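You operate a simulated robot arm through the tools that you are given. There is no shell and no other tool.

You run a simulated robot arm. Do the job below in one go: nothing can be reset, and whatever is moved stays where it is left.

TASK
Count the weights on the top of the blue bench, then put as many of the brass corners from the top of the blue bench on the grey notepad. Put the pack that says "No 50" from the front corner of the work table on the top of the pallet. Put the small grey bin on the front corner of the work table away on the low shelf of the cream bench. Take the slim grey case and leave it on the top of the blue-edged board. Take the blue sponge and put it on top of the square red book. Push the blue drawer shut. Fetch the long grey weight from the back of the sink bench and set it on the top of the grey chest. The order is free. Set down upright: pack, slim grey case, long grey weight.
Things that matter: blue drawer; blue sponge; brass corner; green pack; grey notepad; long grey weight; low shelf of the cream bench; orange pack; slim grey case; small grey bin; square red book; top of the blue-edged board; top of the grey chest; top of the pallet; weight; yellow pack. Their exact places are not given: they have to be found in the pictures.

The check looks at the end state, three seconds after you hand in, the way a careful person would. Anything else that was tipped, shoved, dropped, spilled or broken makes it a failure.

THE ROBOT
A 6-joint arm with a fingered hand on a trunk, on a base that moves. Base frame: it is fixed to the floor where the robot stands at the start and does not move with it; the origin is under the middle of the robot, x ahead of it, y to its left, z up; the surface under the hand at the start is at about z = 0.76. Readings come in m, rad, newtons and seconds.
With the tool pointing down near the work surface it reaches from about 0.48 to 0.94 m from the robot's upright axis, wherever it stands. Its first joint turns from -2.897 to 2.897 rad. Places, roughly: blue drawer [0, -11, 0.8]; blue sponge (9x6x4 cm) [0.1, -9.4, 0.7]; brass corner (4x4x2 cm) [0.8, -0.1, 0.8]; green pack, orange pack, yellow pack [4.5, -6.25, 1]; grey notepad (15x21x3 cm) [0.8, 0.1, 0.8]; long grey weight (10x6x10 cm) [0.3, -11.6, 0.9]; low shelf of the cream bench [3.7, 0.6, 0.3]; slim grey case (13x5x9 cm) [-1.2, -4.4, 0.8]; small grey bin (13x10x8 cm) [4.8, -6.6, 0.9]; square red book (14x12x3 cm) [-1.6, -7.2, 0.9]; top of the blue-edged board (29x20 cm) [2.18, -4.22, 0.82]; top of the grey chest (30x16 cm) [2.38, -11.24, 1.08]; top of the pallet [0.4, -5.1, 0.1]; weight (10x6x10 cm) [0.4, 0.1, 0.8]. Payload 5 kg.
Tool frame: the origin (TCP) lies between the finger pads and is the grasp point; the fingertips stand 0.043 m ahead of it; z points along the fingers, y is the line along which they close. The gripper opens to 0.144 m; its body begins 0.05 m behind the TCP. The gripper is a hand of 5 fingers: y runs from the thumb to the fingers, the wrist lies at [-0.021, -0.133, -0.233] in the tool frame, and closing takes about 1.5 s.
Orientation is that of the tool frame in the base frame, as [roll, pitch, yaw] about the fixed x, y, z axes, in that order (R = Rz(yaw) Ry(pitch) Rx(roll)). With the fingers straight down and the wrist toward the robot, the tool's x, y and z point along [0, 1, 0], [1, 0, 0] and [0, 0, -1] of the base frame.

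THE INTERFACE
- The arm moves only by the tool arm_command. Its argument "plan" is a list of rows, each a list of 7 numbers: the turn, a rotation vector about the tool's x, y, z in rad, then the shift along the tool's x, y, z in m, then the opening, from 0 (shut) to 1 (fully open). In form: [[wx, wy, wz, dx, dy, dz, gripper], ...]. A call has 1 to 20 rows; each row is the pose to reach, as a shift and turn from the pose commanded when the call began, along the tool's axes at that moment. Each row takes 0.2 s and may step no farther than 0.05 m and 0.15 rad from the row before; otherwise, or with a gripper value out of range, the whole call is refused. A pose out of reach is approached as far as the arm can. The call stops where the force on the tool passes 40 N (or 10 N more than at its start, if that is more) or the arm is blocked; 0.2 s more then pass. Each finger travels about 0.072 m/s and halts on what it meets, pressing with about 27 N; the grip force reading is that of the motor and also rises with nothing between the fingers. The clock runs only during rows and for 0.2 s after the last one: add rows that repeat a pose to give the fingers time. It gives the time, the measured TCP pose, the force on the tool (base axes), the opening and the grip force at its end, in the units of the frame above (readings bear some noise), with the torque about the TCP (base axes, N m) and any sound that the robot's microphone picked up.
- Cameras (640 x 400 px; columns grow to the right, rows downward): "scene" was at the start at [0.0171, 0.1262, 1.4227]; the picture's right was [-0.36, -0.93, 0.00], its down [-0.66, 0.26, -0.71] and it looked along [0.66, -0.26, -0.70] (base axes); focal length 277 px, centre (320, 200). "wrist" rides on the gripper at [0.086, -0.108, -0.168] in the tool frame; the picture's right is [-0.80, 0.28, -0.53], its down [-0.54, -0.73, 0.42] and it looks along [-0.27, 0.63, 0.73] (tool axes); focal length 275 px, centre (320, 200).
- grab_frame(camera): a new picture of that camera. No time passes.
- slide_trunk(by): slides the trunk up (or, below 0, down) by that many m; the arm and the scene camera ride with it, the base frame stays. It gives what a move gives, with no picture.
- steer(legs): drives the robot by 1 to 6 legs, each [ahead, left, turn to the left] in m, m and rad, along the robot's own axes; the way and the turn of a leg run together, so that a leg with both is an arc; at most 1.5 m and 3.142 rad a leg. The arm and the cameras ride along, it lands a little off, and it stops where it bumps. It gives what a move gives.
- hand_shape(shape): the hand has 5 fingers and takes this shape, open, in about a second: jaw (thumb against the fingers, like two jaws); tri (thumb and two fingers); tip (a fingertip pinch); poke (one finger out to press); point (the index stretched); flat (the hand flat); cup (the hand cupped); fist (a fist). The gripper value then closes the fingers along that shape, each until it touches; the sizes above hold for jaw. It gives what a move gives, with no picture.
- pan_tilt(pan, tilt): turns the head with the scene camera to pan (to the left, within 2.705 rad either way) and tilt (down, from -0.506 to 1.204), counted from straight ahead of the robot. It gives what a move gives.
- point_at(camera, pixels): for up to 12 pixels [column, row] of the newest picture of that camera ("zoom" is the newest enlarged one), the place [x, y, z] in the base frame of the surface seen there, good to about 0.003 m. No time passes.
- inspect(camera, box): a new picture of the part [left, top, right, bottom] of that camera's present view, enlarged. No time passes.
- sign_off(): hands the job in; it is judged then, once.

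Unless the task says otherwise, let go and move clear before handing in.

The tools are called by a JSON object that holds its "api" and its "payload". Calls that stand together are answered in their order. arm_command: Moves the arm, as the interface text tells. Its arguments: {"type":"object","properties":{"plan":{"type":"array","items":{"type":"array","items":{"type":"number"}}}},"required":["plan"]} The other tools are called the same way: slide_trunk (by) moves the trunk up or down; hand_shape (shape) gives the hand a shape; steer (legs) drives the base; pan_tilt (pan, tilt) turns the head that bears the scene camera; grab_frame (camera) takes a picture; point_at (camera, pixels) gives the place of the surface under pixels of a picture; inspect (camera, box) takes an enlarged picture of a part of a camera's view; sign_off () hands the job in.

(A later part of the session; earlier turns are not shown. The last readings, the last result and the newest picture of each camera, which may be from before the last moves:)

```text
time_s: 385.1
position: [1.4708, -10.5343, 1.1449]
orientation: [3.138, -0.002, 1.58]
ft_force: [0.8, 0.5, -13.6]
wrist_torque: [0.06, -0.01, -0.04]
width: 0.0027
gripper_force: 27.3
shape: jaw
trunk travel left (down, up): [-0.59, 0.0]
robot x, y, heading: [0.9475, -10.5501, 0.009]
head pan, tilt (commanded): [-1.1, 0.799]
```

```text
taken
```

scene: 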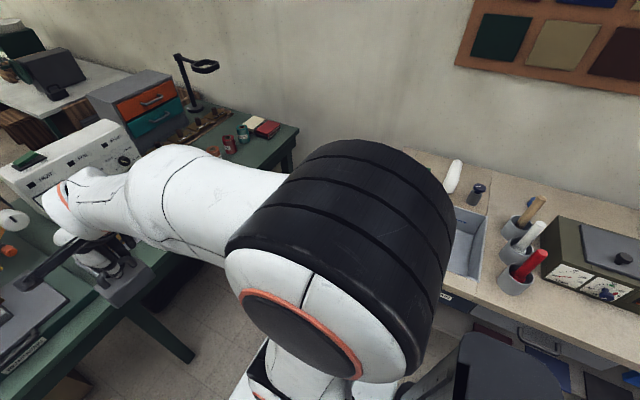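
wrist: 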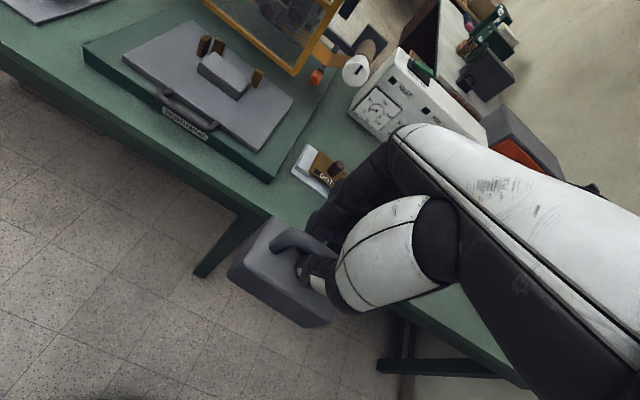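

Between the middle leg (1.73,-10.52) and the right leg the floor is free up to x≈2.04. I'll raise the hand 0.1, then drive in two diagonal legs to about (1.5,-11.13).

{"api": "arm_command", "payload": {"plan": [[0, 0, 0, 0, 0, -0.03, 0], [0, 0, 0, 0, 0, -0.06, 0], [0, 0, 0, 0, 0, -0.1, 0]]}}

{"api": "steer", "payload": {"legs": [[0.33, -0.36, 0], [0.2, -0.24, -0.01]]}}

{"api": "pan_tilt", "payload": {"pan": 0.0, "tilt": 0.6}}

{"api": "grab_frame", "payload": {"camera": "scene"}}

{"api": "grab_frame", "payload": {"camera": "wrist"}}

```text
time_s: 385.9
position: [1.4705, -10.5342, 1.2447]
orientation: [3.14, -0.002, 1.581]
ft_force: [0.2, 0.1, -15.0]
wrist_torque: [0.05, 0.01, -0.02]
width: 0.0026
gripper_force: 26.9
shape: jaw
trunk travel left (down, up): [-0.59, 0.0]
robot x, y, heading: [0.9499, -10.5483, 0.007]
head pan, tilt (commanded): [-1.1, 0.799]
```

```text
time_s: 388.2
position: [1.7658, -10.7123, 1.2437]
orientation: [-3.139, -0.008, 1.677]
ft_force: [-0.6, 4.3, -12.4]
wrist_torque: [-0.03, 0.35, 0.03]
width: 0.0024
gripper_force: 27.0
shape: jaw
trunk travel left (down, up): [-0.59, 0.0]
robot x, y, heading: [1.25, -10.7816, 0.098]
head pan, tilt (commanded): [-1.1, 0.799]
stopped in leg 1: the robot was blocked; the commanded pose is now the measured one
```

```text
time_s: 389.5
position: [1.7657, -10.717, 1.2449]
orientation: [3.14, -0.007, 1.674]
ft_force: [-0.1, 0.8, -14.3]
wrist_torque: [-0.01, 0.07, -0.02]
width: 0.002
gripper_force: 26.9
shape: jaw
trunk travel left (down, up): [-0.59, 0.0]
robot x, y, heading: [1.2479, -10.7826, 0.096]
head pan, tilt (commanded): [0.0, 0.6]
```

```text
taken
```

scene: 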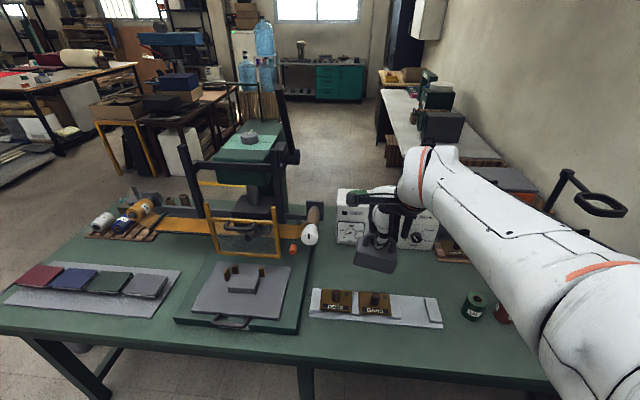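

```text
taken
```

wrist: 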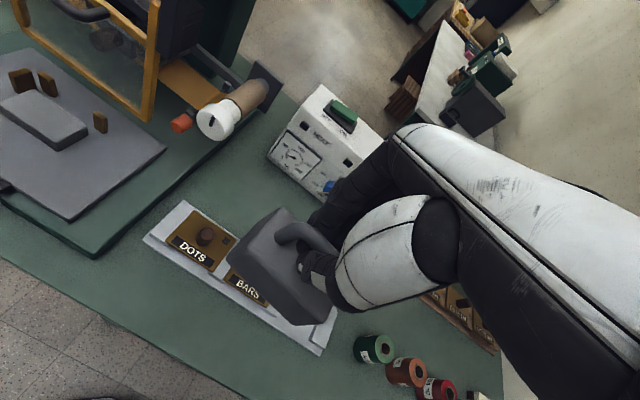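

The robot was blocked at (1.25,-10.78) and turned slightly. I'll look to the right to see what was bumped.

{"api": "pan_tilt", "payload": {"pan": -1.9, "tilt": 0.9}}

{"api": "grab_frame", "payload": {"camera": "scene"}}

{"api": "pan_tilt", "payload": {"pan": -2.6, "tilt": 0.9}}

{"api": "grab_frame", "payload": {"camera": "scene"}}

```text
time_s: 391.4
position: [1.7664, -10.7176, 1.2455]
orientation: [3.138, -0.007, 1.674]
ft_force: [0.3, -0.5, -13.8]
wrist_torque: [-0.06, 0.06, 0.02]
width: 0.0021
gripper_force: 26.6
shape: jaw
trunk travel left (down, up): [-0.59, 0.0]
robot x, y, heading: [1.2543, -10.7806, 0.097]
head pan, tilt (commanded): [-1.901, 0.901]
```

```text
taken
```

scene: 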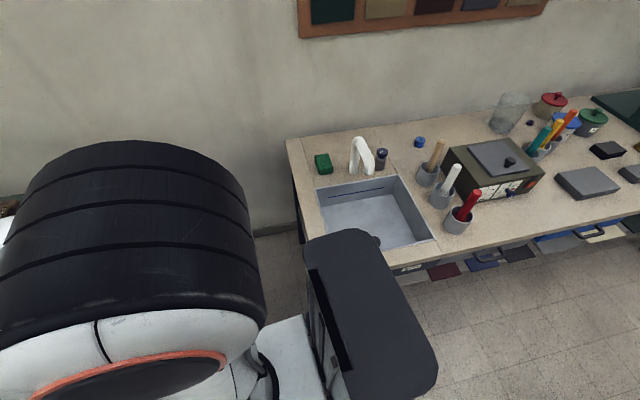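

```text
time_s: 392.4
position: [1.7651, -10.7182, 1.2456]
orientation: [3.138, -0.007, 1.674]
ft_force: [-0.1, -0.2, -13.9]
wrist_torque: [-0.05, 0.03, 0.01]
width: 0.0021
gripper_force: 26.7
shape: jaw
trunk travel left (down, up): [-0.59, 0.0]
robot x, y, heading: [1.254, -10.7847, 0.097]
head pan, tilt (commanded): [-2.601, 0.901]
```

```text
taken
```

scene: 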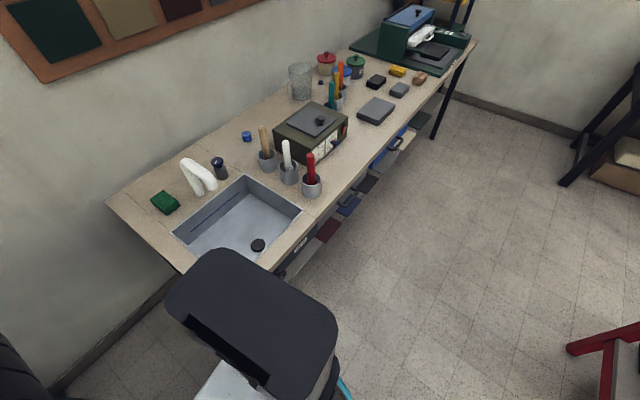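

A dark box on the robot's own rear seems to have touched the sink bench's corner. I'll measure it and the bench corner.

{"api": "point_at", "payload": {"camera": "scene", "pixels": [[170, 290], [215, 255], [335, 320], [270, 390], [250, 300], [108, 203], [180, 270], [280, 272], [322, 350], [340, 380]]}}

```text
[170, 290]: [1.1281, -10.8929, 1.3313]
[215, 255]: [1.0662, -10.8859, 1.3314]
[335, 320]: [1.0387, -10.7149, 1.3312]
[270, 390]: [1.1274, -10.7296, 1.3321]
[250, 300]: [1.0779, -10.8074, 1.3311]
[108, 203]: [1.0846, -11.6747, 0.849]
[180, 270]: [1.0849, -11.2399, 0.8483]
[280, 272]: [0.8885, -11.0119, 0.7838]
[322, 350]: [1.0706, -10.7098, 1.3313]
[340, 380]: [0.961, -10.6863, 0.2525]
```

My base touched the sink bench's leg near (1.08,-11.01). I'll straighten, move ahead to pass midway between that leg and the green table's middle leg, then go to (1.5,-11.12).

{"api": "steer", "payload": {"legs": [[0, 0, -0.095], [0.17, 0.02, 0], [0.08, -0.34, 0]]}}

{"api": "pan_tilt", "payload": {"pan": -0.1, "tilt": 0.6}}

{"api": "grab_frame", "payload": {"camera": "scene"}}

{"api": "grab_frame", "payload": {"camera": "wrist"}}

```text
time_s: 396.3
position: [2.0226, -11.0847, 1.2454]
orientation: [3.14, -0.007, 1.577]
ft_force: [0.4, -1.0, -13.9]
wrist_torque: [-0.05, 0.0, -0.04]
width: 0.002
gripper_force: 27.2
shape: jaw
trunk travel left (down, up): [-0.59, 0.0]
robot x, y, heading: [1.4992, -11.1018, 0.004]
head pan, tilt (commanded): [-2.601, 0.901]
```

```text
time_s: 398.5
position: [2.0223, -11.0846, 1.2461]
orientation: [3.14, -0.008, 1.576]
ft_force: [0.6, -0.1, -14.3]
wrist_torque: [-0.02, 0.02, 0.03]
width: 0.0023
gripper_force: 27.1
shape: jaw
trunk travel left (down, up): [-0.59, 0.0]
robot x, y, heading: [1.5009, -11.1003, -0.001]
head pan, tilt (commanded): [-0.099, 0.6]
```

```text
taken
```

scene: 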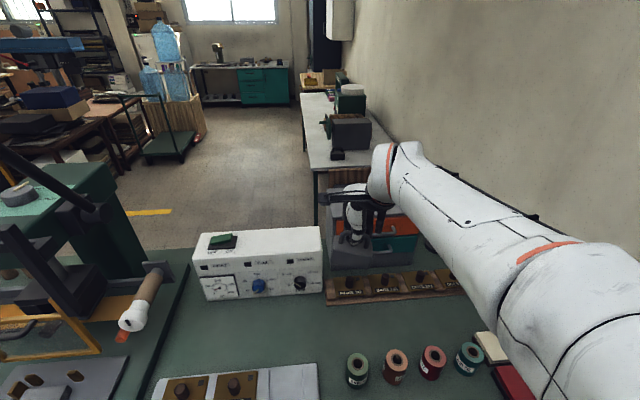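

```text
taken
```

wrist: 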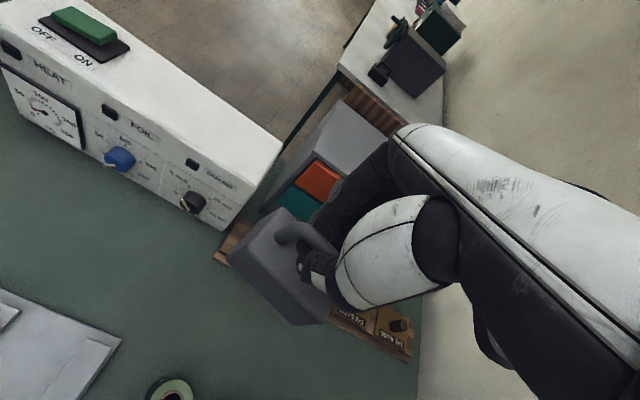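

Now close to the chest. Measuring its top's visible corners.

{"api": "inspect", "payload": {"camera": "wrist", "box": [240, 60, 440, 220]}}

{"api": "point_at", "payload": {"camera": "wrist", "pixels": [[337, 103], [305, 165], [395, 130], [350, 130], [312, 155], [345, 160], [385, 145], [298, 168], [330, 160]]}}

{"api": "inspect", "payload": {"camera": "scene", "box": [300, 150, 480, 310]}}

```text
2.50 times, centred on (340, 140) of wrist
```

zoom: 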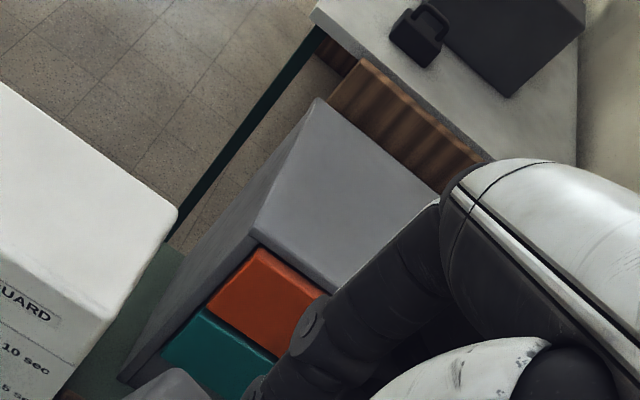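

```text
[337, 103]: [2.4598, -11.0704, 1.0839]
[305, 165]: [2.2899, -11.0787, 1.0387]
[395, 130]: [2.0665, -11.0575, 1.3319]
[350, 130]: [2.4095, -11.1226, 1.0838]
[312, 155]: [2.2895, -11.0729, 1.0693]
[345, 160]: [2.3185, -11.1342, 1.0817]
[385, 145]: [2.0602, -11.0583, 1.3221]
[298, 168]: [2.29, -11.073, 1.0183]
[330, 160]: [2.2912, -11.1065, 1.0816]
```

```text
2.50 times, centred on (390, 230) of scene
```

zoom: 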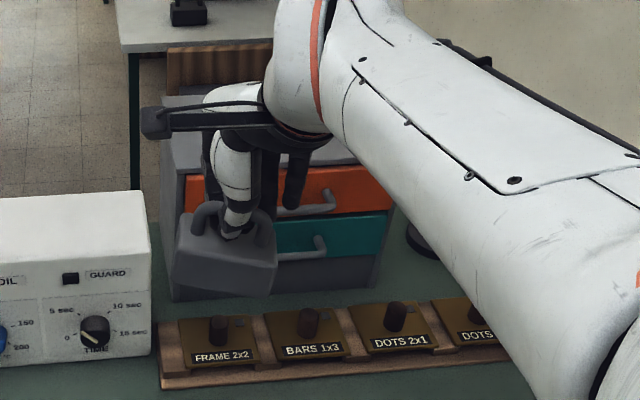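

The chest top spans x 2.29–2.46, y -11.07..-11.38, z≈1.082. The weight's attitude in the hand may have changed slightly, so I'll look closely.

{"api": "inspect", "payload": {"camera": "wrist", "box": [200, 180, 400, 360]}}

{"api": "point_at", "payload": {"camera": "zoom", "pixels": [[165, 60], [75, 145], [275, 285], [90, 200], [200, 320], [160, 190], [120, 110], [230, 240], [170, 100]]}}

{"api": "inspect", "payload": {"camera": "scene", "box": [335, 200, 425, 275]}}

```text
2.22 times, centred on (300, 270) of wrist
```

zoom: 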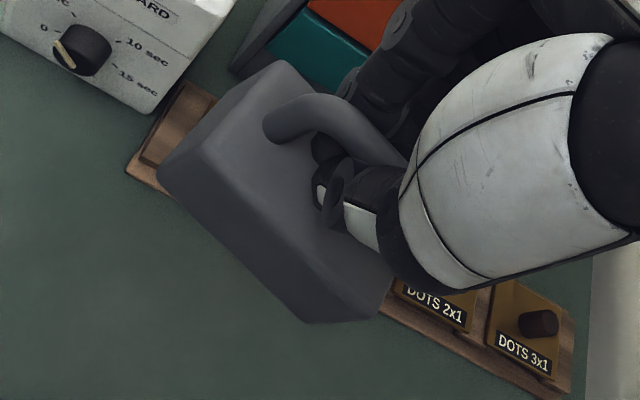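

```text
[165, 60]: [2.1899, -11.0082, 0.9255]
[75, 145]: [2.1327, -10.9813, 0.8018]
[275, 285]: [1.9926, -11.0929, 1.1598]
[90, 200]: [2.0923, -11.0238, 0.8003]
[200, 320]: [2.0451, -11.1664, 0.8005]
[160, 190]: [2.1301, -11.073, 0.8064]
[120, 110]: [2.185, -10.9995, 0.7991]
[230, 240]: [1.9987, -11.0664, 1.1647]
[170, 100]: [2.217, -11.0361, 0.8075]
```

```text
5.33 times, centred on (380, 238) of scene
```

zoom: 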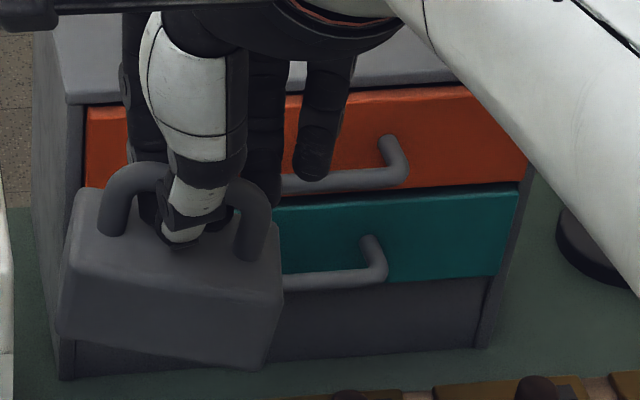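

The weight hangs rolled in the grip (right side lower). I'll quantify the roll from points along its front edges.

{"api": "point_at", "payload": {"camera": "zoom", "pixels": [[90, 260], [255, 305], [70, 320], [250, 360], [85, 215], [270, 275], [150, 270], [120, 185], [250, 225]]}}

```text
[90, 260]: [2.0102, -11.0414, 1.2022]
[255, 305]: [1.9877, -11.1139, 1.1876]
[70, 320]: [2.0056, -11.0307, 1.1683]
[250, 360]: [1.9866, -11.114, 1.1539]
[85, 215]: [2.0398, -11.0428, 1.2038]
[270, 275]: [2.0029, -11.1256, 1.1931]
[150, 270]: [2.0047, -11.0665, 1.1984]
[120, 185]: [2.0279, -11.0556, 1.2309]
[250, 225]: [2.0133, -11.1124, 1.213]
```

The weight has rolled ≈0.19 rad and yawed ≈0.3 rad in the grip from the bump. I'll roll the hand by -0.19 to level it and re-measure.

{"api": "arm_command", "payload": {"plan": [[0, -0.1, 0, 0, 0, 0, 0], [0, -0.19, 0, 0, 0, 0, 0], [0, -0.19, 0, 0, 0, 0, 0]]}}

{"api": "inspect", "payload": {"camera": "scene", "box": [335, 200, 425, 275]}}

{"api": "grab_frame", "payload": {"camera": "wrist"}}

```text
time_s: 399.3
position: [2.0218, -11.0846, 1.2445]
orientation: [3.141, 0.183, 1.578]
ft_force: [-0.4, 0.3, -13.5]
wrist_torque: [0.13, 0.01, -0.02]
width: 0.0018
gripper_force: 27.0
shape: jaw
trunk travel left (down, up): [-0.59, 0.0]
robot x, y, heading: [1.5028, -11.1, -0.001]
head pan, tilt (commanded): [-0.099, 0.6]
```

```text
5.33 times, centred on (380, 238) of scene
```

zoom: 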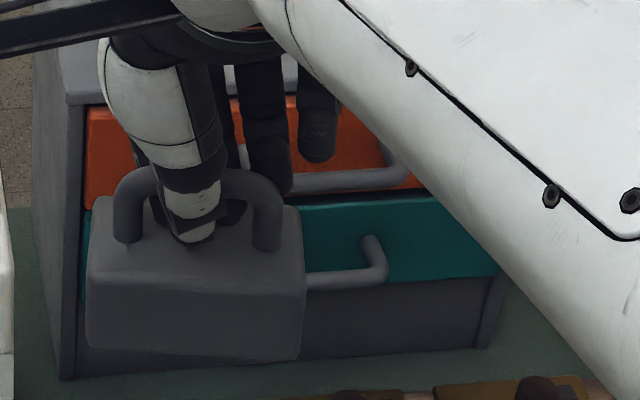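

```text
taken
```

wrist: 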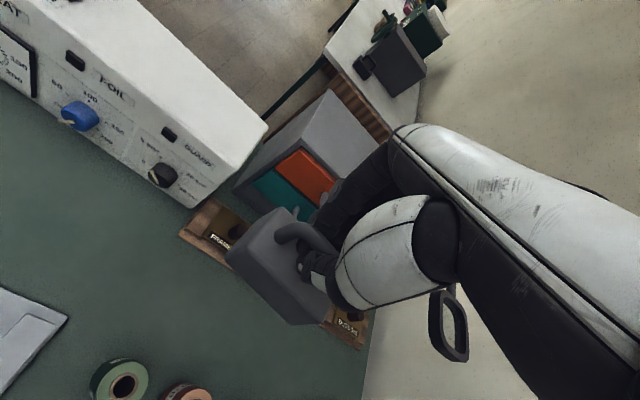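

{"api": "inspect", "payload": {"camera": "scene", "box": [335, 200, 425, 275]}}

{"api": "point_at", "payload": {"camera": "zoom", "pixels": [[105, 275], [290, 295], [100, 335], [285, 352], [120, 220], [280, 235], [195, 285], [130, 190], [265, 195], [195, 340]]}}

```text
5.33 times, centred on (380, 238) of scene
```

zoom: 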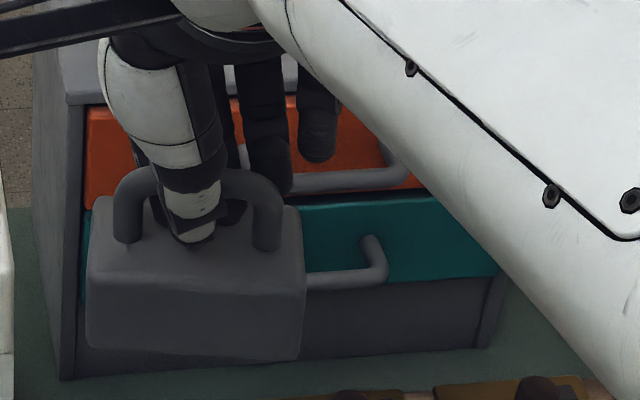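

```text
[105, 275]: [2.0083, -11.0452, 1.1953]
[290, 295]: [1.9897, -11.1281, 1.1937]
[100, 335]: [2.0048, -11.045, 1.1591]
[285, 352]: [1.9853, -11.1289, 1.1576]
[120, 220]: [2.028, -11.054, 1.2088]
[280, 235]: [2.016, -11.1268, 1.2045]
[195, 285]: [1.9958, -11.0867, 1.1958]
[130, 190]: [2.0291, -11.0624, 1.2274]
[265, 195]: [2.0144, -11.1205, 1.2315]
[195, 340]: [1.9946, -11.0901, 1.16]
```

Roll is now level (front top edge 1.195 vs 1.194). I'll check the pitch with a few more points on the top face.

{"api": "point_at", "payload": {"camera": "zoom", "pixels": [[100, 262], [105, 250], [108, 240], [112, 228], [112, 215], [292, 280], [290, 265], [290, 250], [288, 235], [287, 220], [150, 262], [230, 265]]}}

{"api": "inspect", "payload": {"camera": "wrist", "box": [200, 180, 400, 360]}}

```text
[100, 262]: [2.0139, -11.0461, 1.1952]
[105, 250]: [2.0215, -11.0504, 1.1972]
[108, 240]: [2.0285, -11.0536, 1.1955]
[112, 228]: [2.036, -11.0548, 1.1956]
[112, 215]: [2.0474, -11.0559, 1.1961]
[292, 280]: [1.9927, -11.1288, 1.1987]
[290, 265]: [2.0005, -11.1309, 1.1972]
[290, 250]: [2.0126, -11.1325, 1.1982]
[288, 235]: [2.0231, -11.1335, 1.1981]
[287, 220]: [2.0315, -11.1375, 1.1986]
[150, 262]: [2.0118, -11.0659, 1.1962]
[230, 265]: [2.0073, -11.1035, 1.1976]
```

```text
2.22 times, centred on (300, 270) of wrist
```

zoom: 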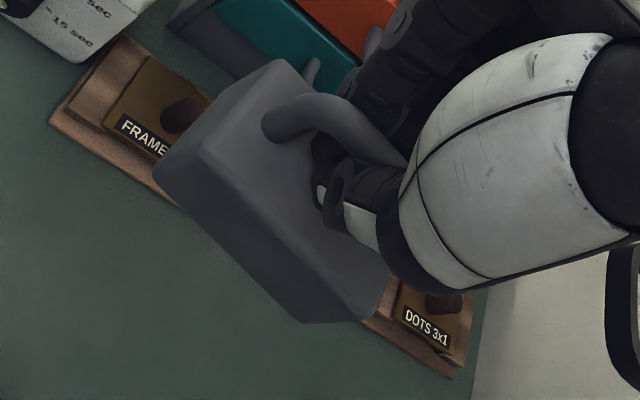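

The weight is now level (top face 1.196–1.198), bottom ≈0.0985 below the TCP. I'll carry it smoothly over the chest to centre it at about (2.365,-11.20).

{"api": "arm_command", "payload": {"plan": [[0, 0, 0, -0.009, 0.0287, 0.0022, 0], [0, 0, 0, -0.0179, 0.0574, 0.0043, 0], [0, 0, 0, -0.0269, 0.086, 0.0065, 0], [0, 0, 0, -0.0358, 0.1147, 0.0087, 0], [0, 0, 0, -0.0448, 0.1434, 0.0108, 0], [0, 0, 0, -0.0537, 0.1721, 0.013, 0], [0, 0, 0, -0.0627, 0.2008, 0.0152, 0], [0, 0, 0, -0.0717, 0.2295, 0.0173, 0], [0, 0, 0, -0.0806, 0.2581, 0.0195, 0], [0, 0, 0, -0.0896, 0.2868, 0.0217, 0], [0, 0, 0, -0.0985, 0.3155, 0.0238, 0], [0, 0, 0, -0.1075, 0.3442, 0.026, 0], [0, 0, 0, -0.1075, 0.3442, 0.026, 0]]}}

{"api": "grab_frame", "payload": {"camera": "scene"}}

{"api": "grab_frame", "payload": {"camera": "wrist"}}

```text
time_s: 402.1
position: [2.3663, -11.1911, 1.2408]
orientation: [3.139, 0.185, 1.575]
ft_force: [-1.4, 0.3, -12.4]
wrist_torque: [0.09, 0.03, -0.04]
width: 0.0021
gripper_force: 26.9
shape: jaw
trunk travel left (down, up): [-0.59, 0.0]
robot x, y, heading: [1.5029, -11.0996, 0.003]
head pan, tilt (commanded): [-0.099, 0.6]
```

```text
taken
```

scene: 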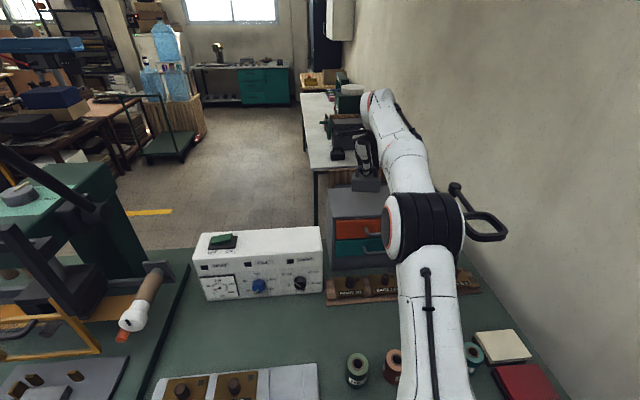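

```text
taken
```

wrist: 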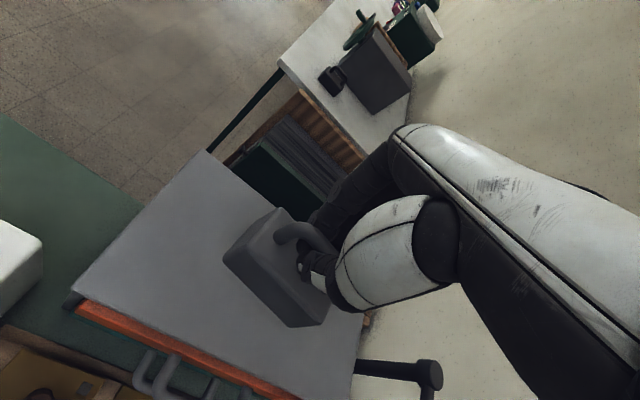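

The weight is over the chest. Quick check of its level and footprint before lowering.

{"api": "inspect", "payload": {"camera": "scene", "box": [325, 130, 405, 200]}}

{"api": "point_at", "payload": {"camera": "zoom", "pixels": [[225, 310], [400, 315], [225, 345], [400, 360], [220, 380], [420, 395], [250, 300], [380, 300], [300, 330]]}}

```text
5.71 times, centred on (365, 165) of scene
```

zoom: 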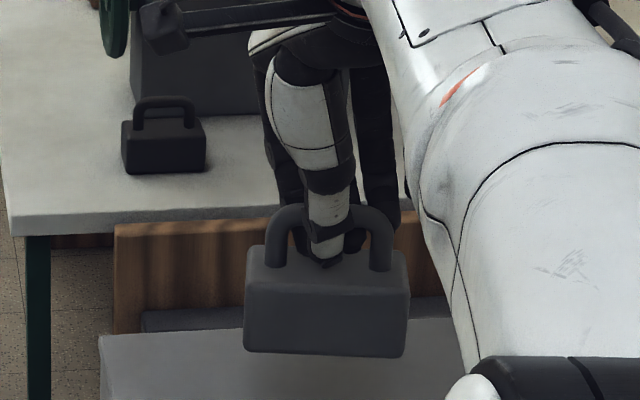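

```text
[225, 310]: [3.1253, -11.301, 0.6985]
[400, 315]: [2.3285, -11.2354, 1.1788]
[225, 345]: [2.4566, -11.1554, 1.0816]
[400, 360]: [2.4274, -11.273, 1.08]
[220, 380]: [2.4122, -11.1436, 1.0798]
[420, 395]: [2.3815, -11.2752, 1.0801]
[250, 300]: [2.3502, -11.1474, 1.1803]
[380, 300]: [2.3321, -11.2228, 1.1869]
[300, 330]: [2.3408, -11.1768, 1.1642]
```

Level and well inside the chest top. Lowering slowly to contact.

{"api": "arm_command", "payload": {"plan": [[0, 0, 0, 0.0037, 0, 0.0197, 0], [0, 0, 0, 0.0074, 0, 0.0393, 0], [0, 0, 0, 0.0098, 0, 0.0521, 0], [0, 0, 0, 0.0107, 0, 0.057, 0], [0, 0, 0, 0.0112, 0, 0.06, 0], [0, 0, 0, 0.0112, 0, 0.06, 0]]}}

{"api": "inspect", "payload": {"camera": "scene", "box": [325, 130, 405, 200]}}

{"api": "inspect", "payload": {"camera": "wrist", "box": [180, 180, 400, 360]}}

```text
time_s: 403.5
position: [2.3678, -11.1935, 1.1789]
orientation: [3.141, 0.184, 1.578]
ft_force: [0.3, -0.6, -12.1]
wrist_torque: [0.11, 0.03, -0.04]
width: 0.0022
gripper_force: 27.0
shape: jaw
trunk travel left (down, up): [-0.59, 0.0]
robot x, y, heading: [1.5035, -11.1034, 0.005]
head pan, tilt (commanded): [-0.099, 0.6]
```

```text
5.71 times, centred on (365, 165) of scene
```

zoom: 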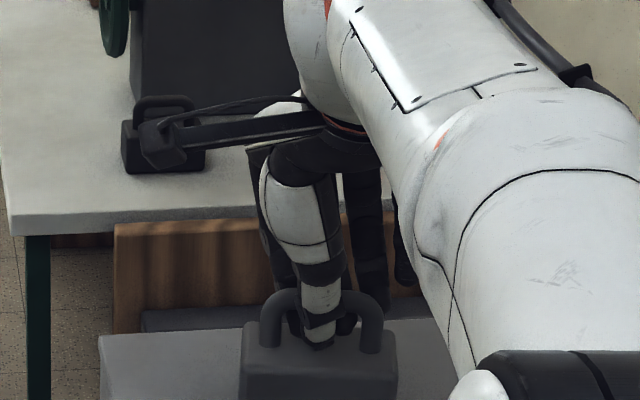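

```text
2.22 times, centred on (290, 270) of wrist
```

zoom: 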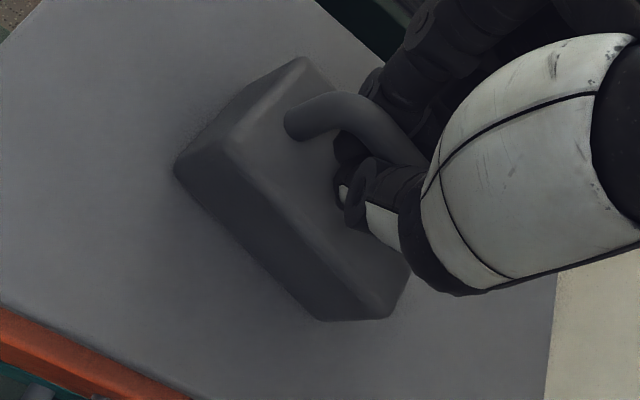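

Force still -12 N so it's barely touching, if at all. Lowering in 2 mm steps.

{"api": "arm_command", "payload": {"plan": [[0, 0, 0, 0.0004, 0, 0.002, 0], [0, 0, 0, 0.0007, 0, 0.004, 0], [0, 0, 0, 0.0007, 0, 0.004, 0]]}}

```text
time_s: 404.3
position: [2.3673, -11.1928, 1.1774]
orientation: [3.134, 0.186, 1.577]
ft_force: [1.2, -1.6, -0.3]
wrist_torque: [0.12, -0.14, -0.04]
width: 0.0021
gripper_force: 27.1
shape: jaw
trunk travel left (down, up): [-0.59, 0.0]
robot x, y, heading: [1.5039, -11.1029, 0.003]
head pan, tilt (commanded): [-0.099, 0.6]
```

The chest now carries the weight (force ≈0). Releasing slowly and then lifting clear.

{"api": "arm_command", "payload": {"plan": [[0, 0, 0, 0, 0, 0, 0.08], [0, 0, 0, 0, 0, 0, 0.18], [0, 0, 0, 0, 0, 0, 0.3], [0, 0, 0, 0, 0, 0, 0.45], [0, 0, 0, 0, 0, 0, 0.45], [0, 0, 0, 0, 0, 0, 0.45]]}}

{"api": "inspect", "payload": {"camera": "wrist", "box": [180, 180, 400, 360]}}

```text
time_s: 405.7
position: [2.3658, -11.1918, 1.1755]
orientation: [3.137, 0.183, 1.576]
ft_force: [0.2, -0.2, -0.6]
wrist_torque: [0.0, -0.01, -0.01]
width: 0.064
gripper_force: 0.1
shape: jaw
trunk travel left (down, up): [-0.59, 0.0]
robot x, y, heading: [1.5046, -11.0991, 0.005]
head pan, tilt (commanded): [-0.099, 0.6]
```

```text
2.22 times, centred on (290, 270) of wrist
```

zoom: 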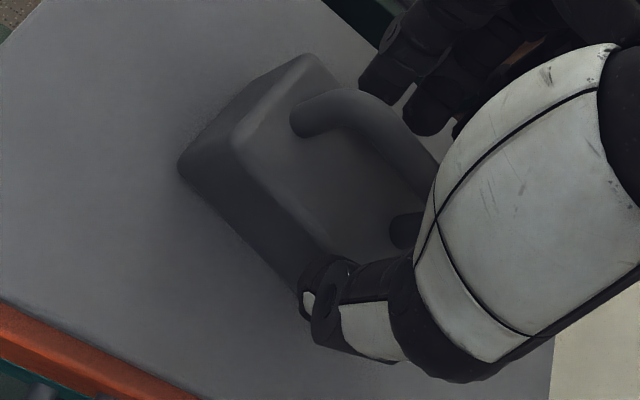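

The weight stands free. Lifting straight up to z≈1.26, then retracting.

{"api": "arm_command", "payload": {"plan": [[0, 0, 0, -0.0055, 0, -0.0295, 0.45], [0, 0, 0, -0.011, 0, -0.059, 0.45], [0, 0, 0, -0.0155, 0, -0.0835, 0.45], [0, 0, 0, -0.0155, -0.04, -0.0835, 0.45], [0, 0, 0, -0.0155, -0.08, -0.0835, 0.6], [0, 0, 0, -0.01, -0.12, -0.0835, 0.8], [0, 0.06, 0, -0.0, -0.16, -0.0835, 1], [0, 0.12, 0, 0.01, -0.2, -0.0835, 1], [0, 0.184, 0, 0.02, -0.24, -0.0835, 1], [0, 0.184, 0, 0.03, -0.28, -0.0835, 1], [0, 0.184, 0, 0.04, -0.32, -0.0835, 1], [0, 0.184, 0, 0.05, -0.345, -0.0835, 1]]}}

{"api": "grab_frame", "payload": {"camera": "scene"}}

{"api": "inspect", "payload": {"camera": "scene", "box": [310, 130, 430, 260]}}

```text
time_s: 408.3
position: [2.0186, -11.13, 1.2481]
orientation: [3.139, 0.001, 1.577]
ft_force: [-0.6, 0.9, 0.4]
wrist_torque: [-0.01, -0.02, 0.0]
width: 0.1436
gripper_force: 0.0
shape: jaw
trunk travel left (down, up): [-0.59, 0.0]
robot x, y, heading: [1.5034, -11.1011, 0.006]
head pan, tilt (commanded): [-0.099, 0.6]
```

```text
taken
```

scene: 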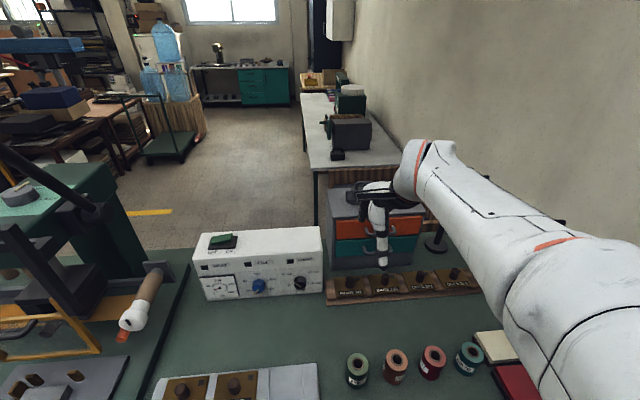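

```text
3.08 times, centred on (370, 195) of scene
```

zoom: 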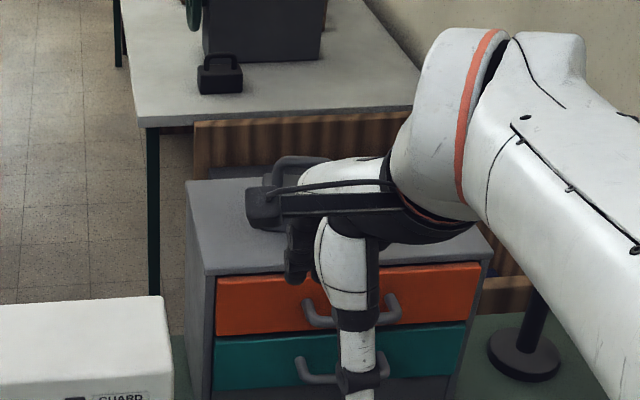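

The weight is on the chest. I'll back out along the path I came and then verify it from a clear viewpoint.

{"api": "steer", "payload": {"legs": [[-0.08, 0.33, 0], [-0.2, 0.1, 0], [-0.25, 0.25, 0]]}}

{"api": "pan_tilt", "payload": {"pan": -0.35, "tilt": 0.45}}

{"api": "grab_frame", "payload": {"camera": "scene"}}

```text
time_s: 413.8
position: [1.4862, -10.4501, 1.2489]
orientation: [3.139, 0.001, 1.582]
ft_force: [0.0, -0.1, -0.7]
wrist_torque: [-0.01, 0.0, -0.03]
width: 0.1439
gripper_force: 0.1
shape: jaw
trunk travel left (down, up): [-0.59, 0.0]
robot x, y, heading: [0.9664, -10.4203, 0.006]
head pan, tilt (commanded): [-0.099, 0.6]
```

```text
time_s: 414.5
position: [1.4859, -10.4503, 1.249]
orientation: [3.139, 0.0, 1.584]
ft_force: [0.8, 0.2, -0.4]
wrist_torque: [0.0, 0.0, 0.01]
width: 0.1437
gripper_force: 0.0
shape: jaw
trunk travel left (down, up): [-0.59, 0.0]
robot x, y, heading: [0.9689, -10.4168, 0.01]
head pan, tilt (commanded): [-0.351, 0.45]
```

```text
taken
```

scene: 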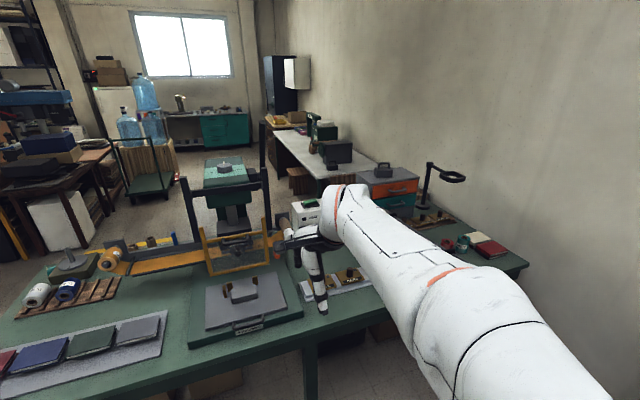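

{"api": "inspect", "payload": {"camera": "scene", "box": [350, 150, 430, 210]}}

{"api": "pan_tilt", "payload": {"pan": -1.6, "tilt": 0.6}}

{"api": "grab_frame", "payload": {"camera": "scene"}}

```text
6.67 times, centred on (390, 180) of scene
```

zoom: 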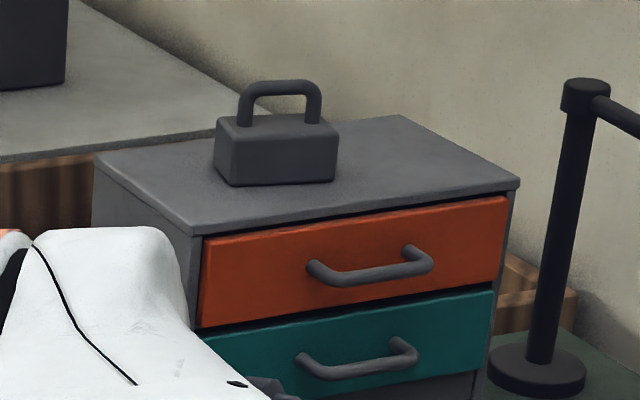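

```text
time_s: 416.0
position: [1.4849, -10.4503, 1.2486]
orientation: [3.136, 0.001, 1.585]
ft_force: [0.0, -0.1, 0.7]
wrist_torque: [0.03, 0.0, 0.0]
width: 0.1438
gripper_force: 0.1
shape: jaw
trunk travel left (down, up): [-0.59, 0.0]
robot x, y, heading: [0.9647, -10.4275, 0.013]
head pan, tilt (commanded): [-1.6, 0.6]
```

```text
taken
```

scene: 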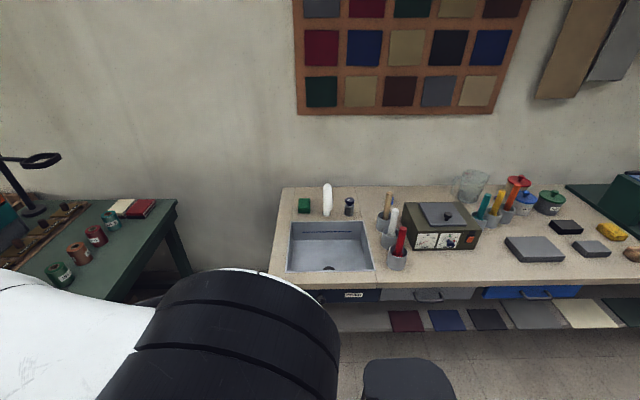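

The weight stands upright on the chest and the drawer is flush. Now the bin: I'll adjust trunk/arm height and drive back to the work table.

{"api": "slide_trunk", "payload": {"by": -0.12}}

{"api": "arm_command", "payload": {"plan": [[0, 0, 0, 0, 0, -0.04, 1], [0, 0, 0, 0, 0, -0.08, 1], [0, 0, 0, 0, 0, -0.12, 1]]}}

{"api": "steer", "payload": {"legs": [[0, 1.4, -0.01], [0, 0.6, 0], [0.82, 0.47, 0], [0.82, 0.47, 0]]}}

{"api": "pan_tilt", "payload": {"pan": 0.0, "tilt": 0.5}}

{"api": "grab_frame", "payload": {"camera": "scene"}}

```text
time_s: 417.5
position: [1.4866, -10.4494, 1.1284]
orientation: [3.137, -0.001, 1.584]
ft_force: [0.2, -0.1, 0.8]
wrist_torque: [-0.02, -0.02, 0.03]
width: 0.1437
gripper_force: 0.0
shape: jaw
trunk travel left (down, up): [-0.47, 0.12]
robot x, y, heading: [0.9682, -10.423, 0.008]
head pan, tilt (commanded): [-1.6, 0.6]
```

```text
time_s: 418.3
position: [1.4854, -10.4507, 1.2496]
orientation: [3.139, -0.001, 1.582]
ft_force: [0.3, 0.8, -0.9]
wrist_torque: [0.02, 0.02, -0.01]
width: 0.1438
gripper_force: 0.0
shape: jaw
trunk travel left (down, up): [-0.47, 0.12]
robot x, y, heading: [0.9701, -10.4239, 0.007]
head pan, tilt (commanded): [-1.6, 0.6]
```

```text
time_s: 437.3
position: [3.0907, -7.4888, 1.249]
orientation: [3.138, -0.002, 1.582]
ft_force: [-0.2, -0.1, 0.5]
wrist_torque: [0.01, 0.0, -0.02]
width: 0.1437
gripper_force: 0.1
shape: jaw
trunk travel left (down, up): [-0.47, 0.12]
robot x, y, heading: [2.5723, -7.4622, 0.01]
head pan, tilt (commanded): [-1.6, 0.6]
```

```text
time_s: 439.0
position: [3.0893, -7.4891, 1.2506]
orientation: [3.138, 0.001, 1.584]
ft_force: [-0.1, -0.7, -0.6]
wrist_torque: [-0.01, 0.0, -0.02]
width: 0.1438
gripper_force: 0.1
shape: jaw
trunk travel left (down, up): [-0.47, 0.12]
robot x, y, heading: [2.5743, -7.46, 0.011]
head pan, tilt (commanded): [0.0, 0.499]
```

```text
taken
```

scene: 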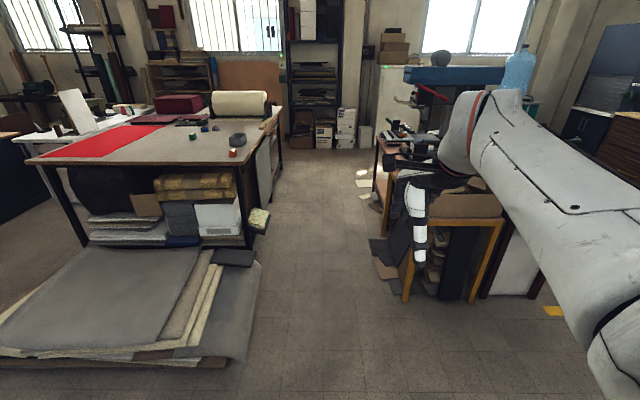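

I'm at (2.57,-7.46). Driving along the aisle to the work table's right end and turning to face +y.

{"api": "steer", "payload": {"legs": [[1.0, 0.05, -0.01], [1.05, 0.03, 0], [0, 0, 1.571]]}}

{"api": "pan_tilt", "payload": {"pan": 0.0, "tilt": 0.8}}

{"api": "grab_frame", "payload": {"camera": "scene"}}

{"api": "grab_frame", "payload": {"camera": "wrist"}}

```text
time_s: 453.0
position: [4.6686, -6.8641, 1.2497]
orientation: [3.139, 0.001, 3.138]
ft_force: [0.2, -0.3, 0.4]
wrist_torque: [0.0, 0.04, -0.02]
width: 0.1434
gripper_force: 0.1
shape: jaw
trunk travel left (down, up): [-0.47, 0.12]
robot x, y, heading: [4.6331, -7.3784, 1.566]
head pan, tilt (commanded): [0.0, 0.499]
```

```text
time_s: 453.8
position: [4.6668, -6.8629, 1.2506]
orientation: [3.139, 0.001, 3.137]
ft_force: [0.5, 0.7, -0.5]
wrist_torque: [0.01, -0.03, 0.01]
width: 0.1438
gripper_force: 0.1
shape: jaw
trunk travel left (down, up): [-0.47, 0.12]
robot x, y, heading: [4.6312, -7.38, 1.564]
head pan, tilt (commanded): [0.0, 0.799]
```

```text
taken
```

scene: 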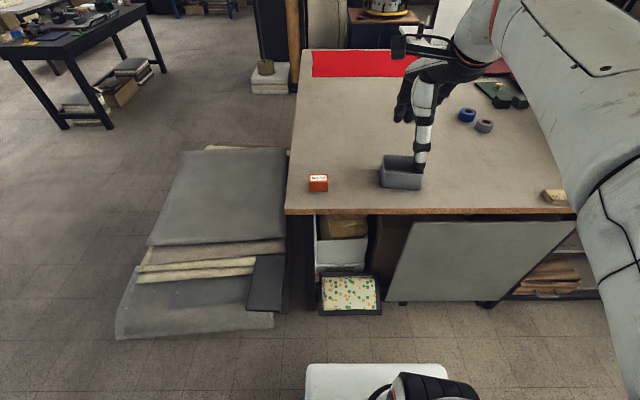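

```text
taken
```

wrist: 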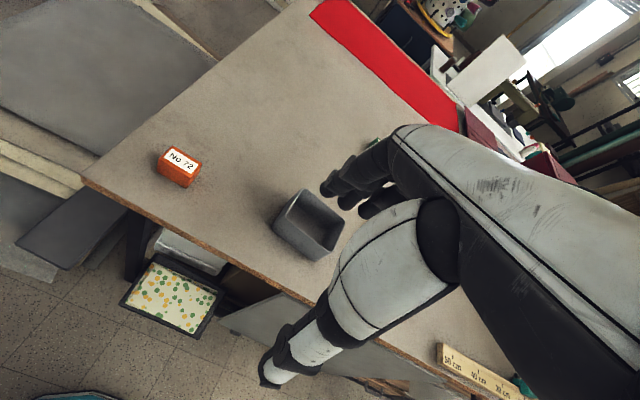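

The bin is clearly seen at wrist [308,225]. Measuring its corners.

{"api": "inspect", "payload": {"camera": "wrist", "box": [250, 170, 370, 280]}}

{"api": "point_at", "payload": {"camera": "zoom", "pixels": [[265, 85], [130, 230], [330, 345], [415, 215], [115, 270], [315, 370], [260, 250], [120, 250], [300, 100], [220, 300]]}}

{"api": "inspect", "payload": {"camera": "scene", "box": [360, 140, 450, 210]}}

```text
3.64 times, centred on (310, 225) of wrist
```

zoom: 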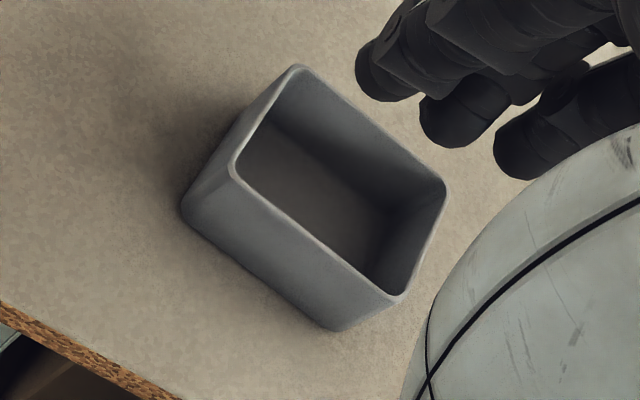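

```text
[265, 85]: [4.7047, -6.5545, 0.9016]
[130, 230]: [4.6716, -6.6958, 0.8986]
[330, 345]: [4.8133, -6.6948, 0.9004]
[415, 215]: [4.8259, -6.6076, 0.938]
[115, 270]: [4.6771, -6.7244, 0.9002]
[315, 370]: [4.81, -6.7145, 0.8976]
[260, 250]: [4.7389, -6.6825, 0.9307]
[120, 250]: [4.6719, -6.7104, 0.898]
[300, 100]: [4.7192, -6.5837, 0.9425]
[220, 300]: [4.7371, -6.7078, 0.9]
```

```text
5.71 times, centred on (405, 175) of scene
```

zoom: 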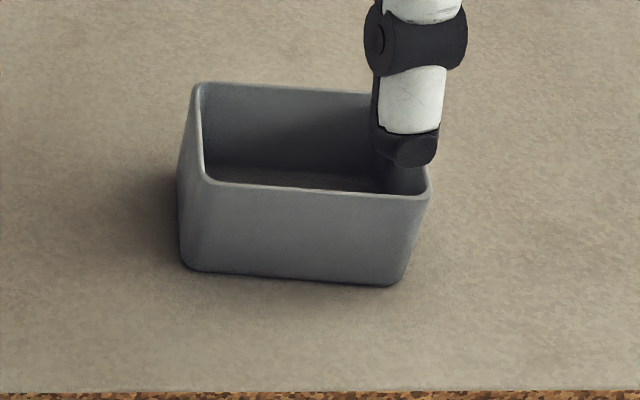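

Now the rim corners specifically.

{"api": "inspect", "payload": {"camera": "wrist", "box": [250, 170, 370, 280]}}

{"api": "point_at", "payload": {"camera": "zoom", "pixels": [[295, 70], [234, 170], [397, 298], [440, 188], [265, 118], [320, 238], [370, 130], [422, 245], [215, 225], [330, 322]]}}

```text
3.64 times, centred on (310, 225) of wrist
```

zoom: 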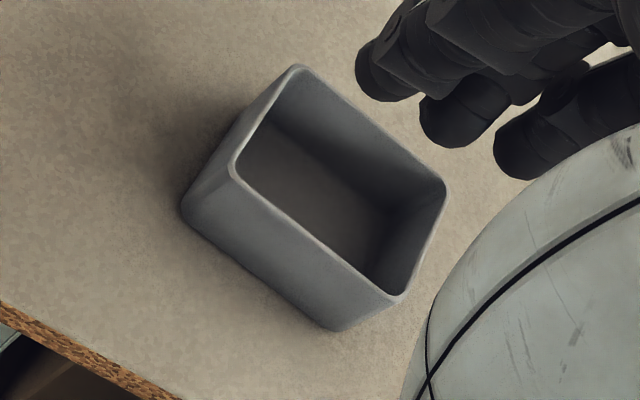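

```text
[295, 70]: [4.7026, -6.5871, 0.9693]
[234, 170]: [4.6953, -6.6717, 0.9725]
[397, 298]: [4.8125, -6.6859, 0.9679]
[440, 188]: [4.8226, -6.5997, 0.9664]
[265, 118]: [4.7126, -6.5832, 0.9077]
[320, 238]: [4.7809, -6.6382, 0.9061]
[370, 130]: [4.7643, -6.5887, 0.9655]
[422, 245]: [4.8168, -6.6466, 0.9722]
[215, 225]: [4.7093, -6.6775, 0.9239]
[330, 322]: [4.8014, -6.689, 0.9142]
```

Bin rim corners give centre (4.758,-6.636), rotated about -0.11 rad, rim z≈0.97. I'll move to about (4.75,-7.175) and hover over it.

{"api": "steer", "payload": {"legs": [[0.2, -0.12, 0.005]]}}

{"api": "grab_frame", "payload": {"camera": "wrist"}}

```text
time_s: 455.6
position: [4.7858, -6.6617, 1.2497]
orientation: [3.137, 0.001, -3.137]
ft_force: [-0.2, 0.7, -0.4]
wrist_torque: [-0.03, 0.01, -0.01]
width: 0.1436
gripper_force: 0.0
shape: jaw
trunk travel left (down, up): [-0.47, 0.12]
robot x, y, heading: [4.755, -7.1794, 1.576]
head pan, tilt (commanded): [0.0, 0.799]
```

```text
taken
```

wrist: 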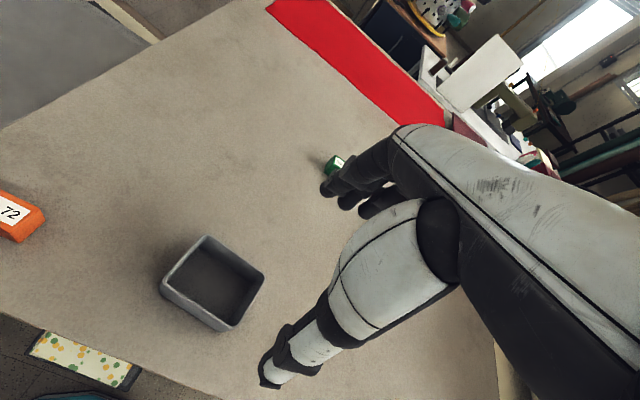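

Moving over the bin centre with the small yaw and lowering to z≈1.06.

{"api": "arm_command", "payload": {"plan": [[0, 0, 0.03, 0.006, 0.005, 0.038, 1], [0, 0, 0.06, 0.012, 0.01, 0.076, 1], [0, 0, 0.09, 0.018, 0.016, 0.114, 1], [0, 0, 0.116, 0.024, 0.021, 0.152, 1], [0, 0, 0.116, 0.0279, 0.0261, 0.19, 1], [0, 0, 0.116, 0.0279, 0.0261, 0.19, 1]]}}

{"api": "grab_frame", "payload": {"camera": "wrist"}}

{"api": "inspect", "payload": {"camera": "wrist", "box": [200, 170, 400, 380]}}

```text
time_s: 457.0
position: [4.7571, -6.6344, 1.0599]
orientation: [3.139, -0.003, 3.027]
ft_force: [0.0, 0.5, 0.2]
wrist_torque: [-0.03, 0.0, 0.0]
width: 0.1438
gripper_force: 0.1
shape: jaw
trunk travel left (down, up): [-0.47, 0.12]
robot x, y, heading: [4.7536, -7.179, 1.578]
head pan, tilt (commanded): [0.0, 0.799]
```

```text
taken
```

wrist: 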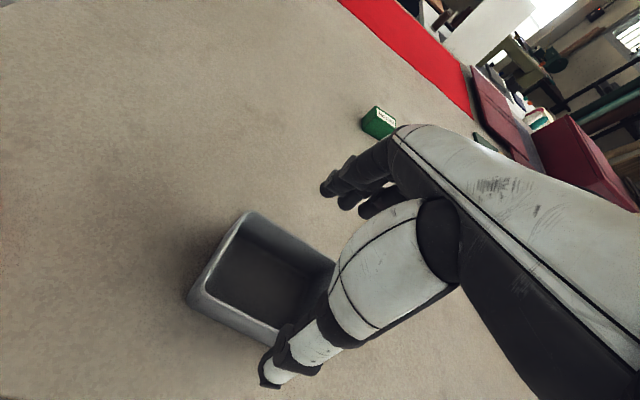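

```text
1.90 times, centred on (300, 275) of wrist
```

zoom: 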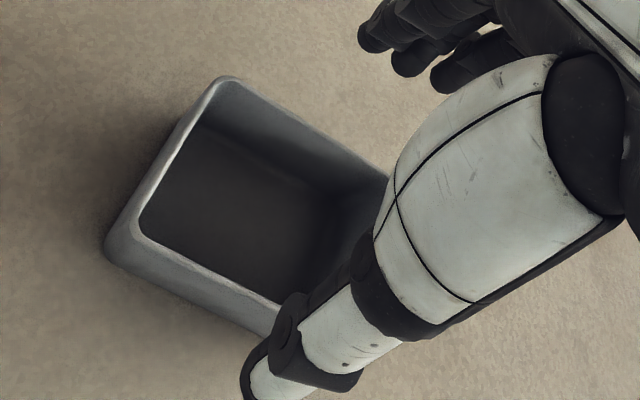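

Checking thumb and finger tips against the rim.

{"api": "point_at", "payload": {"camera": "wrist", "pixels": [[268, 375], [285, 355], [262, 380], [328, 185], [348, 198], [368, 208], [240, 215], [205, 290], [270, 340], [300, 240]]}}

```text
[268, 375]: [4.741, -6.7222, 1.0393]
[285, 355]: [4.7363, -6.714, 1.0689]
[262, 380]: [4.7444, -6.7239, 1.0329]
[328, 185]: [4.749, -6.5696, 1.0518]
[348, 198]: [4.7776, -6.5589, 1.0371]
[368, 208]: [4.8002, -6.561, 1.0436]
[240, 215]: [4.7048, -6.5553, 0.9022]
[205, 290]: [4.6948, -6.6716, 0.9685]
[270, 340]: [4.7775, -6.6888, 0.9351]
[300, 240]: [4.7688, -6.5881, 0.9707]
```

Well straddled (≈2.5 cm clearance each side). Descending to z≈0.95 and closing.

{"api": "arm_command", "payload": {"plan": [[0, 0, 0, 0, 0, 0.04, 1], [0, 0, 0, 0, 0, 0.08, 1], [0, 0, 0, 0, 0, 0.11, 1], [0, 0, 0, 0, 0, 0.11, 0.85], [0, 0, 0, 0, 0, 0.11, 0.7], [0, 0, 0, 0, 0, 0.11, 0.6], [0, 0, 0, 0, 0, 0.11, 0.5], [0, 0, 0, 0, 0, 0.11, 0.5], [0, 0, 0, 0, 0, 0.11, 0.5]]}}

{"api": "grab_frame", "payload": {"camera": "wrist"}}

{"api": "grab_frame", "payload": {"camera": "scene"}}

```text
time_s: 459.0
position: [4.7583, -6.6327, 0.9501]
orientation: [3.137, -0.003, 3.029]
ft_force: [0.8, 0.6, -0.2]
wrist_torque: [0.01, -0.04, 0.01]
width: 0.0941
gripper_force: 26.9
shape: jaw
trunk travel left (down, up): [-0.47, 0.12]
robot x, y, heading: [4.7532, -7.1777, 1.57]
head pan, tilt (commanded): [0.0, 0.799]
```

```text
taken
```

wrist: 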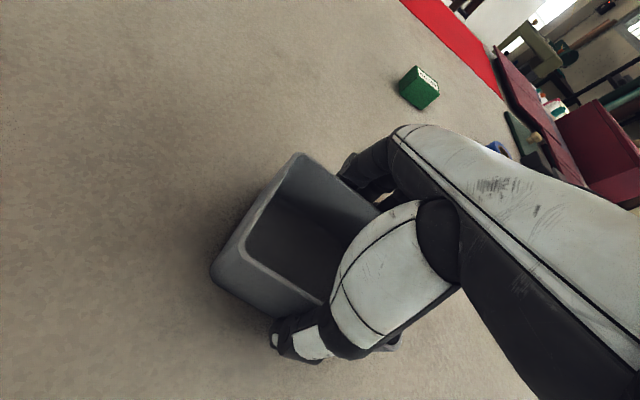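

```text
taken
```

scene: 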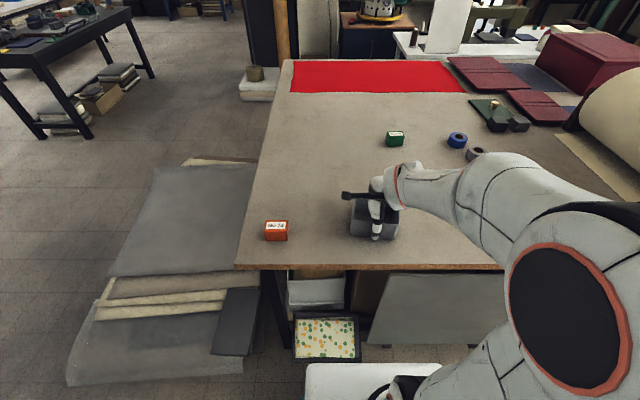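

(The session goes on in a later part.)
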